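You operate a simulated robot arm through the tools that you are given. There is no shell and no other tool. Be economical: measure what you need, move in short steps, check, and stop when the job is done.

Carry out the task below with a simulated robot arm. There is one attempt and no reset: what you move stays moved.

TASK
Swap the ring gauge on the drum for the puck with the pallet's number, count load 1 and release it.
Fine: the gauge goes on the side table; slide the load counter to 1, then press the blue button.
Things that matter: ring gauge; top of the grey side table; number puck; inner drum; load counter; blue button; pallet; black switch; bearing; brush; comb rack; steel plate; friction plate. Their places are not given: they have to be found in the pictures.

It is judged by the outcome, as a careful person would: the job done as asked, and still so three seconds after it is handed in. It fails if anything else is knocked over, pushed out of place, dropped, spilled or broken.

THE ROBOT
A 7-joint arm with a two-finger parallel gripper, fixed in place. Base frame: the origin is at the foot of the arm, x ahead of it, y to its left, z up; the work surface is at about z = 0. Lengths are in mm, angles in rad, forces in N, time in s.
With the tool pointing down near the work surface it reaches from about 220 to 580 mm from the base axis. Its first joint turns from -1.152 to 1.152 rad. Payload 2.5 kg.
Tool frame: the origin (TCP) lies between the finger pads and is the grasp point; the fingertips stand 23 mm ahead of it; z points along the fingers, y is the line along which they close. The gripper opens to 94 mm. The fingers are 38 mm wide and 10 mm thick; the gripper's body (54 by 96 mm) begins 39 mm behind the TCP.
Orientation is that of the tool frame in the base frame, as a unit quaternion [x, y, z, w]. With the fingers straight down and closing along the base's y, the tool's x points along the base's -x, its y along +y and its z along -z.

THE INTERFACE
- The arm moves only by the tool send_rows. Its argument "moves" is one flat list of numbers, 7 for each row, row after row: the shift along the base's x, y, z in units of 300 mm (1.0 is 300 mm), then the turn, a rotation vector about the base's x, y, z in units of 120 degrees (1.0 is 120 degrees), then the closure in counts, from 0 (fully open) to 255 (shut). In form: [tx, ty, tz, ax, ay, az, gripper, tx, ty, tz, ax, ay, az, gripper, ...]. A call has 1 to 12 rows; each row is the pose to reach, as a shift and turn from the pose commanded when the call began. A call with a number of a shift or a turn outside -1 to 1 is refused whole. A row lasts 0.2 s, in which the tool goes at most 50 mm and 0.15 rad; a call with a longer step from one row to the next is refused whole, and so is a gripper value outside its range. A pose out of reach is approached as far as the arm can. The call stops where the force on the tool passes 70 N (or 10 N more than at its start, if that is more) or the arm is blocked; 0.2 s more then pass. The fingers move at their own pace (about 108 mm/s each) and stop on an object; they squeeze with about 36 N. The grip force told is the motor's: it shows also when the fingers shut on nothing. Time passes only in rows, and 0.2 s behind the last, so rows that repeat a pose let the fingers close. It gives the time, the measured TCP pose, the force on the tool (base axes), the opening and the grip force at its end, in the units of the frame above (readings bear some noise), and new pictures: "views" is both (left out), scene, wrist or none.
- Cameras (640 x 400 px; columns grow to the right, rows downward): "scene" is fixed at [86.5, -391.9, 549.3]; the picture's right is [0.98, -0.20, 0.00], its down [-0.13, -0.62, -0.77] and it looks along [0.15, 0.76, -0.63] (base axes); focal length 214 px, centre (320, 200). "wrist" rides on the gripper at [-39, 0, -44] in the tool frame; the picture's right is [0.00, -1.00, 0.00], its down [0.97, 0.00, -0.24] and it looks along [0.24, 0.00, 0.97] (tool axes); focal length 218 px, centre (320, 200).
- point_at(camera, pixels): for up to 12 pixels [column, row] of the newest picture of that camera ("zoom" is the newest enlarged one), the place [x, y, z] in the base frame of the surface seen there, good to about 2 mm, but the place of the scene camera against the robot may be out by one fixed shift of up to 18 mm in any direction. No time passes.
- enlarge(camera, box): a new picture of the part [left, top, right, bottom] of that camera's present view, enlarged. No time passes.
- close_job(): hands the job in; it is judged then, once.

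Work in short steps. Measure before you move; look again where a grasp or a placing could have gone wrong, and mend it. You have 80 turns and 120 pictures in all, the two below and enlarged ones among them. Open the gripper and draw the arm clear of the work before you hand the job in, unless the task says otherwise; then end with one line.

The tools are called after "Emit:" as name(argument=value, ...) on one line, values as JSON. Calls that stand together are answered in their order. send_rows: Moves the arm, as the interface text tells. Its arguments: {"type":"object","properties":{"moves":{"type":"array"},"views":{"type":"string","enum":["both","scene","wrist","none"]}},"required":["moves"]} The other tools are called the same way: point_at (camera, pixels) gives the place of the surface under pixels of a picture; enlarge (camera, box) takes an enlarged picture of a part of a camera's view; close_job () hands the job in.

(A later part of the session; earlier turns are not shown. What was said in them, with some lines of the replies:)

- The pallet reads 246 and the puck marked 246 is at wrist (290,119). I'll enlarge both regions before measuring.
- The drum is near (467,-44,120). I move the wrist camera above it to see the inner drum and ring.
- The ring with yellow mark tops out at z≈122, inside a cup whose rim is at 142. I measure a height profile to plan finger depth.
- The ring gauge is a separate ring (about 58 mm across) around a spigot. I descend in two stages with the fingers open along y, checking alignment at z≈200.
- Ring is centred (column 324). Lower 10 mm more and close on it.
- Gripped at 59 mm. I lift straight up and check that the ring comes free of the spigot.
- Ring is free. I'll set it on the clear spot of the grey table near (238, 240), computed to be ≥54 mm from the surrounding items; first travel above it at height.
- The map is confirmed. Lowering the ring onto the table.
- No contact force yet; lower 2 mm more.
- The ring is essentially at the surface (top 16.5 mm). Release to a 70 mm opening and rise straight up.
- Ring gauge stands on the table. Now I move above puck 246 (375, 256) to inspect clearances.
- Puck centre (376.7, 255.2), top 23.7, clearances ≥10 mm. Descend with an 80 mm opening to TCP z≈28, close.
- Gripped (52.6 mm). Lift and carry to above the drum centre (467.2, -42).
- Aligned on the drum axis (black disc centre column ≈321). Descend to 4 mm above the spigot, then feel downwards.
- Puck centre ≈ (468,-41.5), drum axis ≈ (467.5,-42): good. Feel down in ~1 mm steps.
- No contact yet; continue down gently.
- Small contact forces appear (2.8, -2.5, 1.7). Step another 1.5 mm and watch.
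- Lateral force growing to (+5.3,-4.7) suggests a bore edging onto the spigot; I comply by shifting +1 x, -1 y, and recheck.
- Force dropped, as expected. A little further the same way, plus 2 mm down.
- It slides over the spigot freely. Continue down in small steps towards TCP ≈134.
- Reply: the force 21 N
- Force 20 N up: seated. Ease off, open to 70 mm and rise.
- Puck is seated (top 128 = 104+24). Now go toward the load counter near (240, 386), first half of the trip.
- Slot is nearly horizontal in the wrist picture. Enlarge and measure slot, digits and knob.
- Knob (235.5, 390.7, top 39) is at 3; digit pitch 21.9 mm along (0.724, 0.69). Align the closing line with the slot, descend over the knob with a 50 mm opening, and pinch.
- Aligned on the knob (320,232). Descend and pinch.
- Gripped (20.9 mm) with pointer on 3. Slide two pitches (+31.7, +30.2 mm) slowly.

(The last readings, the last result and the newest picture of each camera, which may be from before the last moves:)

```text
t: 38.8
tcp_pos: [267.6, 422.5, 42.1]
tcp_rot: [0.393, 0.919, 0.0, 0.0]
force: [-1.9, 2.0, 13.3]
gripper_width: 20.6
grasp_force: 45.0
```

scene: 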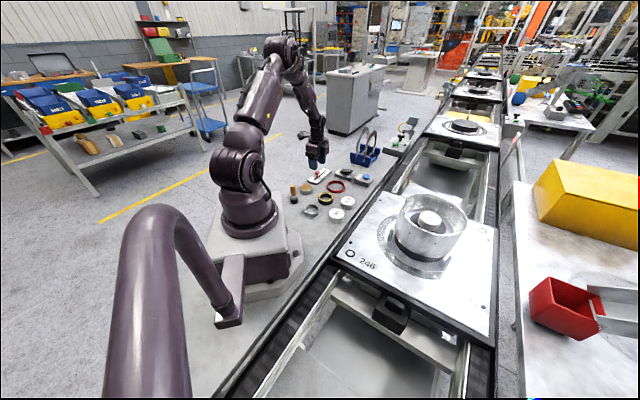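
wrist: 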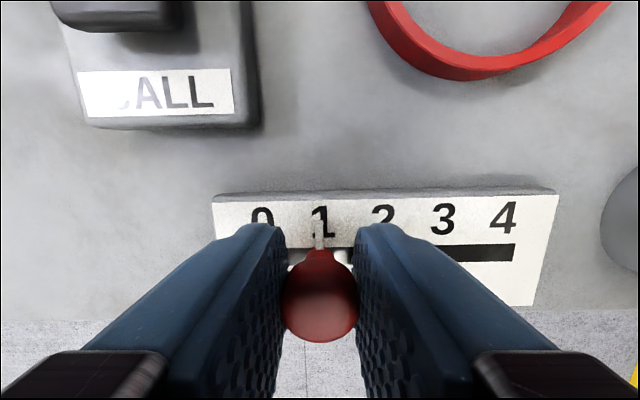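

Pointer stands at 1. Open to 50 mm, rise, and check.

Emit:
send_rows(moves=[0, 0, 0, 0, 0, 0, 140, 0, 0, 0, 0, 0, 0, 140, 0, 0, 0.12, 0, 0, 0, 140, 0, 0, 0.27, 0, 0, 0, 140, 0, 0, 0.42, 0, 0, 0, 140, 0, 0, 0.52, 0, 0, 0, 140, 0, 0, 0.52, 0, 0, 0, 140])

Emit:
enlarge(camera="wrist", box=[250, 130, 410, 250])

```text
t: 40.4
tcp_pos: [271.1, 419.6, 196.8]
tcp_rot: [0.394, 0.919, 0.0, 0.0]
force: [-0.3, 0.3, 0.6]
gripper_width: 42.2
grasp_force: 0.0
```

scene: 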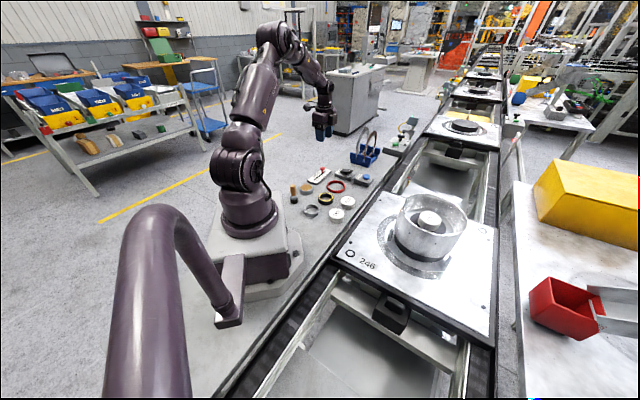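
wrist: 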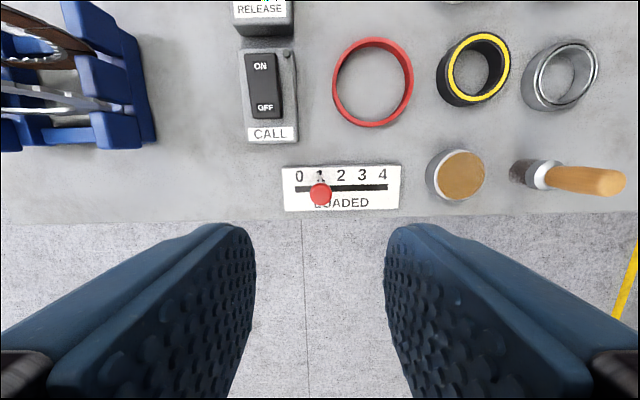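

```text
3.33 times, centred on (330, 190) of wrist
```

zoom: 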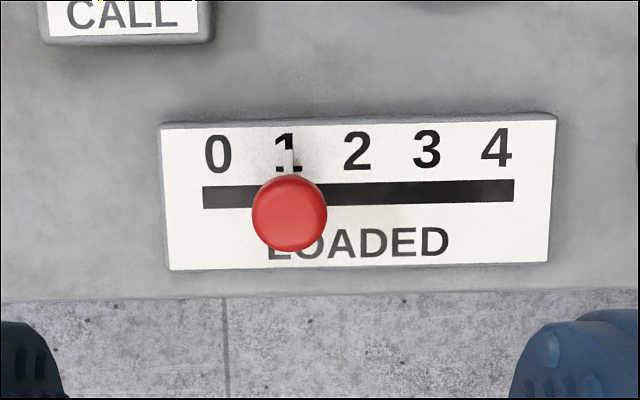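

Counter at 1. Now close fingers and go above the blue button (435.5, 320.6, top 39).

Emit:
send_rows(moves=[0.112, -0.067, 0, 0, 0, 0, 255, 0.224, -0.134, 0, 0, 0, 0, 255, 0.336, -0.2, 0, 0, 0, 0, 255, 0.448, -0.267, 0, 0, 0, 0, 255, 0.561, -0.334, 0, 0, 0, 0, 255, 0.561, -0.334, -0.12, 0, 0, 0, 255, 0.561, -0.334, -0.24, 0, 0, 0, 255, 0.561, -0.334, -0.35, 0, 0, 0, 255, 0.561, -0.334, -0.35, 0, 0, 0, 255, 0.561, -0.334, -0.35, 0, 0, 0, 255])

Emit:
enlarge(camera="scene", box=[320, 150, 400, 200])

```text
t: 42.6
tcp_pos: [437.3, 322.4, 91.1]
tcp_rot: [0.393, 0.919, 0.0, -0.001]
force: [0.0, -0.3, 0.1]
gripper_width: 0.0
grasp_force: 35.5
```

scene: 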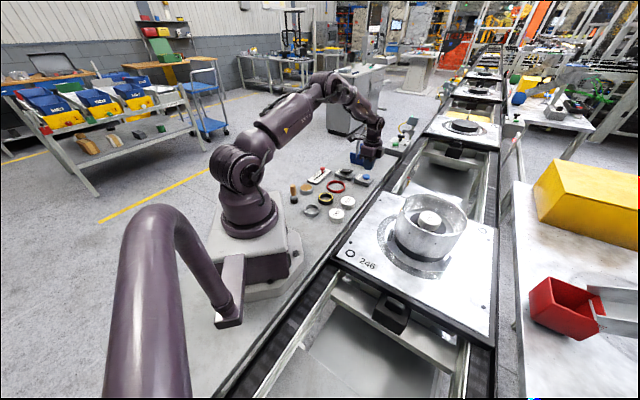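
wrist: 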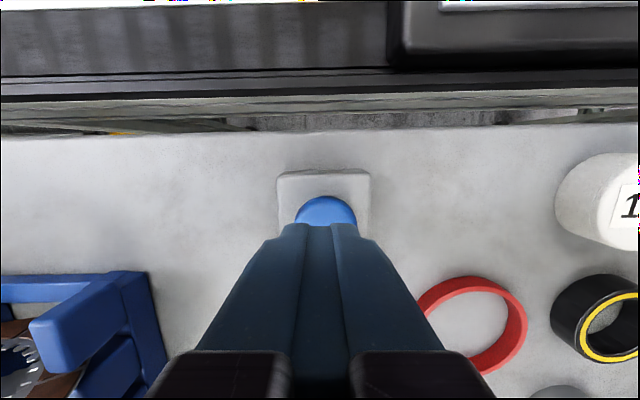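

```text
8.00 times, centred on (360, 175) of scene
```

zoom: 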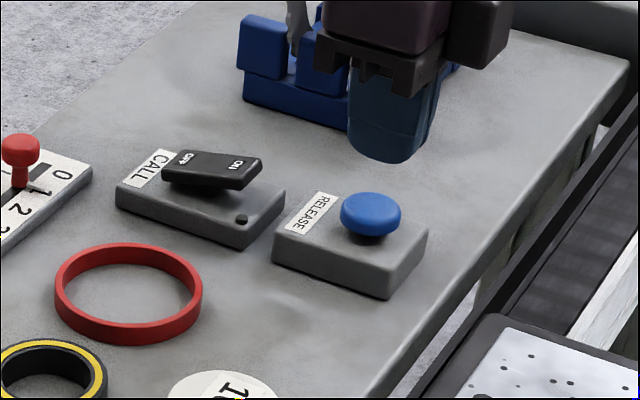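

Tip is above the button with 2.6 mm offset; correct and descend to near contact, then press gently.

Emit:
send_rows(moves=[-0.006, -0.006, -0.05, 0, 0, 0, 255, -0.006, -0.006, -0.09, 0, 0, 0, 255, -0.006, -0.006, -0.1, 0, 0, 0, 255, -0.006, -0.006, -0.107, 0, 0, 0, 255, -0.006, -0.006, -0.112, 0, 0, 0, 255, -0.006, -0.006, -0.112, 0, 0, 0, 255])

Emit:
enlarge(camera="scene", box=[320, 150, 400, 200])

```text
t: 44.0
tcp_pos: [435.6, 319.6, 59.0]
tcp_rot: [0.394, 0.919, -0.001, 0.0]
force: [-0.2, 0.1, 1.0]
gripper_width: 0.0
grasp_force: 35.9
```

scene: 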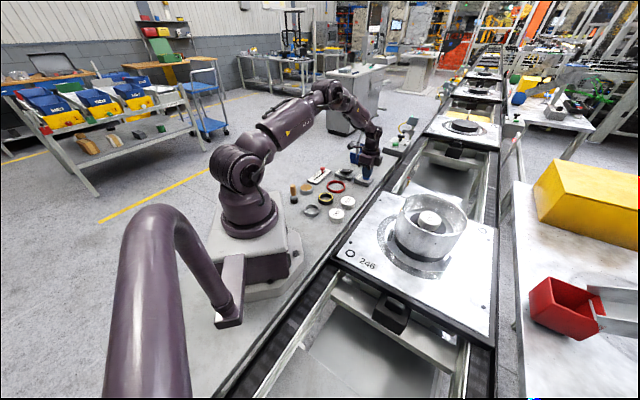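
wrist: 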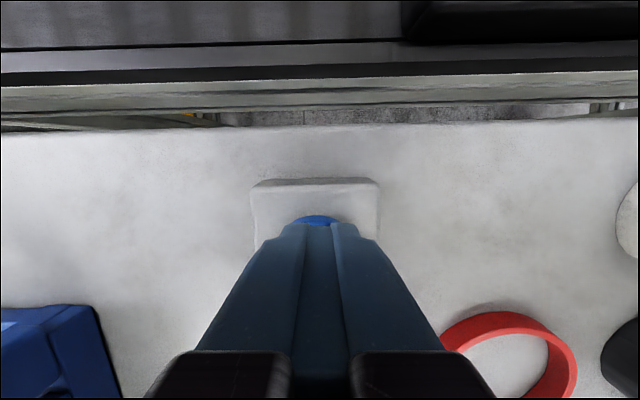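

```text
8.00 times, centred on (360, 175) of scene
```

zoom: 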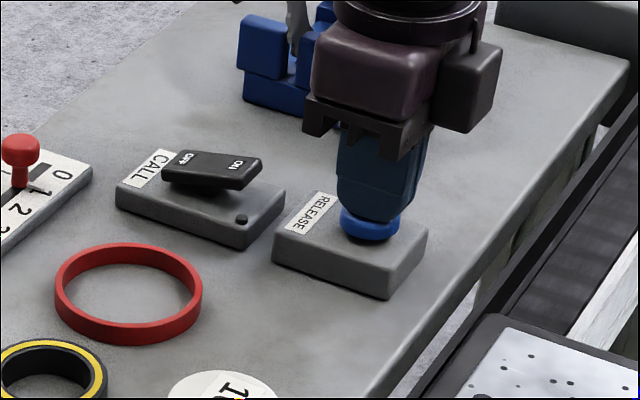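

Contact has begun (button slightly down, small force). Press further in small steps.

Emit:
send_rows(moves=[0, 0, -0.004, 0, 0, 0, 255, 0, 0, -0.008, 0, 0, 0, 255, 0, 0, -0.012, 0, 0, 0, 255, 0, 0, -0.012, 0, 0, 0, 255], views="scene")

Emit:
enlarge(camera="scene", box=[340, 160, 390, 195])

```text
t: 45.0
tcp_pos: [433.5, 319.7, 55.9]
tcp_rot: [0.393, 0.919, 0.0, -0.001]
force: [-2.4, 0.8, 4.0]
gripper_width: 0.0
grasp_force: 35.6
```

scene: 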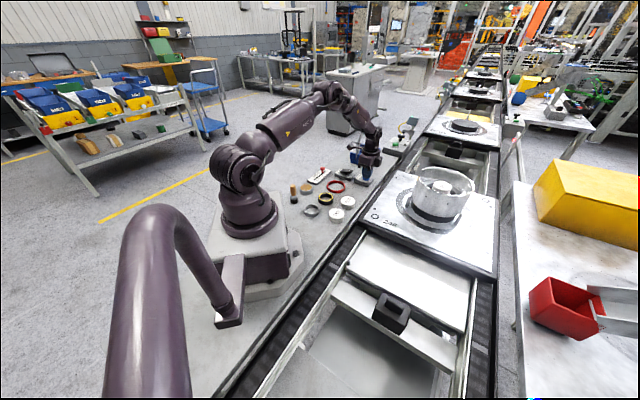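

```text
11.43 times, centred on (365, 178) of scene
```

zoom: 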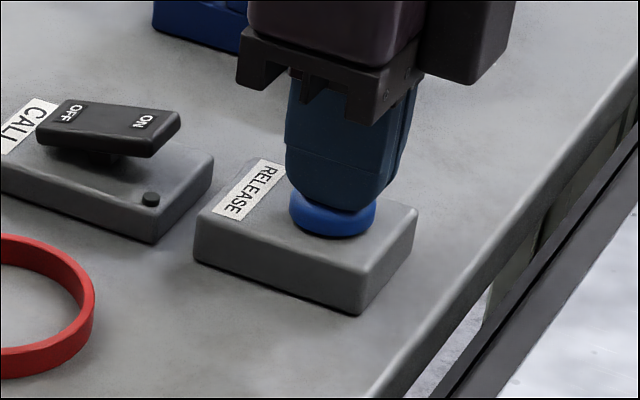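

The pallet is moving: released. Lift straight up and draw clear.

Emit:
send_rows(moves=[0, 0, 0.1, 0, 0, 0, 255, 0, 0, 0.25, 0, 0, 0, 255, 0, 0, 0.4, 0, 0, 0, 255, -0.05, 0, 0.55, 0, 0, 0, 255, -0.15, 0, 0.7, 0, 0, 0, 200, -0.25, 0, 0.8, 0, 0, 0, 100, -0.35, 0, 0.8, 0, 0, 0, 0, -0.35, 0, 0.8, 0, 0, 0, 0])

```text
refused: row 5 steps farther than a row can; nothing moved
```

Emit:
send_rows(moves=[0, 0, 0.1, 0, 0, 0, 255, 0, 0, 0.25, 0, 0, 0, 255, 0, 0, 0.4, 0, 0, 0, 255, -0.05, 0, 0.52, 0, 0, 0, 255, -0.13, 0, 0.64, 0, 0, 0, 200, -0.22, 0, 0.75, 0, 0, 0, 100, -0.33, 0, 0.8, 0, 0, 0, 0, -0.33, 0, 0.8, 0, 0, 0, 0, -0.33, 0, 0.8, 0, 0, 0, 0])

```text
t: 47.0
tcp_pos: [334.1, 321.0, 297.3]
tcp_rot: [0.394, 0.919, 0.0, -0.001]
force: [0.1, 0.2, -0.6]
gripper_width: 94.0
grasp_force: 0.1
```

scene: 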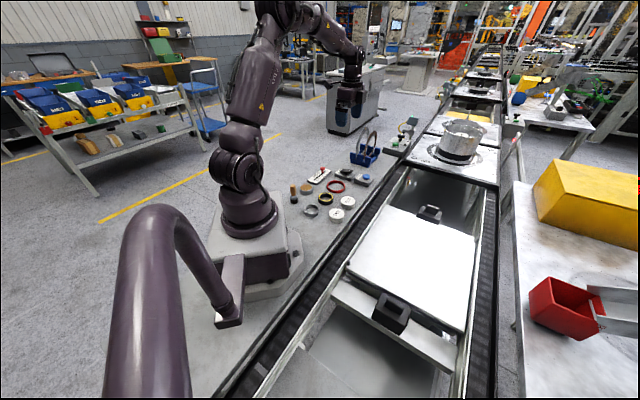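
wrist: 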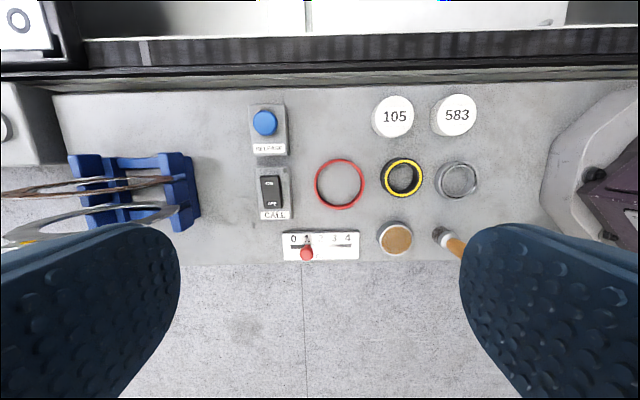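

Pallet has moved on; all items in place. Final check of the puck and the pallet's end state.

Emit:
send_rows(moves=[0, 0, 0, 0, 0, 0, 0, 0, 0, 0, 0, 0, 0, 0, 0, 0, 0, 0, 0, 0, 0, 0, 0, 0, 0, 0, 0, 0, 0, 0, 0, 0, 0, 0, 0], views="none")

Emit:
enlarge(camera="scene", box=[410, 90, 510, 190])

```text
t: 48.2
tcp_pos: [335.2, 321.1, 295.5]
tcp_rot: [0.393, 0.919, 0.0, 0.001]
force: [0.4, -1.2, 0.4]
gripper_width: 94.2
grasp_force: 0.0
```

```text
4.00 times, centred on (460, 140) of scene
```

zoom: 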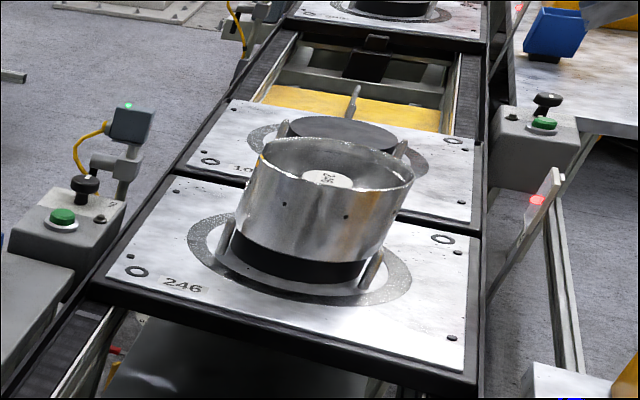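

The puck rides seated in the drum, the pallet has been released, the counter is at 1 and the gripper is open and clear.

Emit:
close_job()

```text
The job is handed in.
```

The job is done and handed in: the ring gauge is on the side table, puck 246 is seated on the inner drum, the load counter is at 1, and the blue button was pressed, so the pallet moved off.
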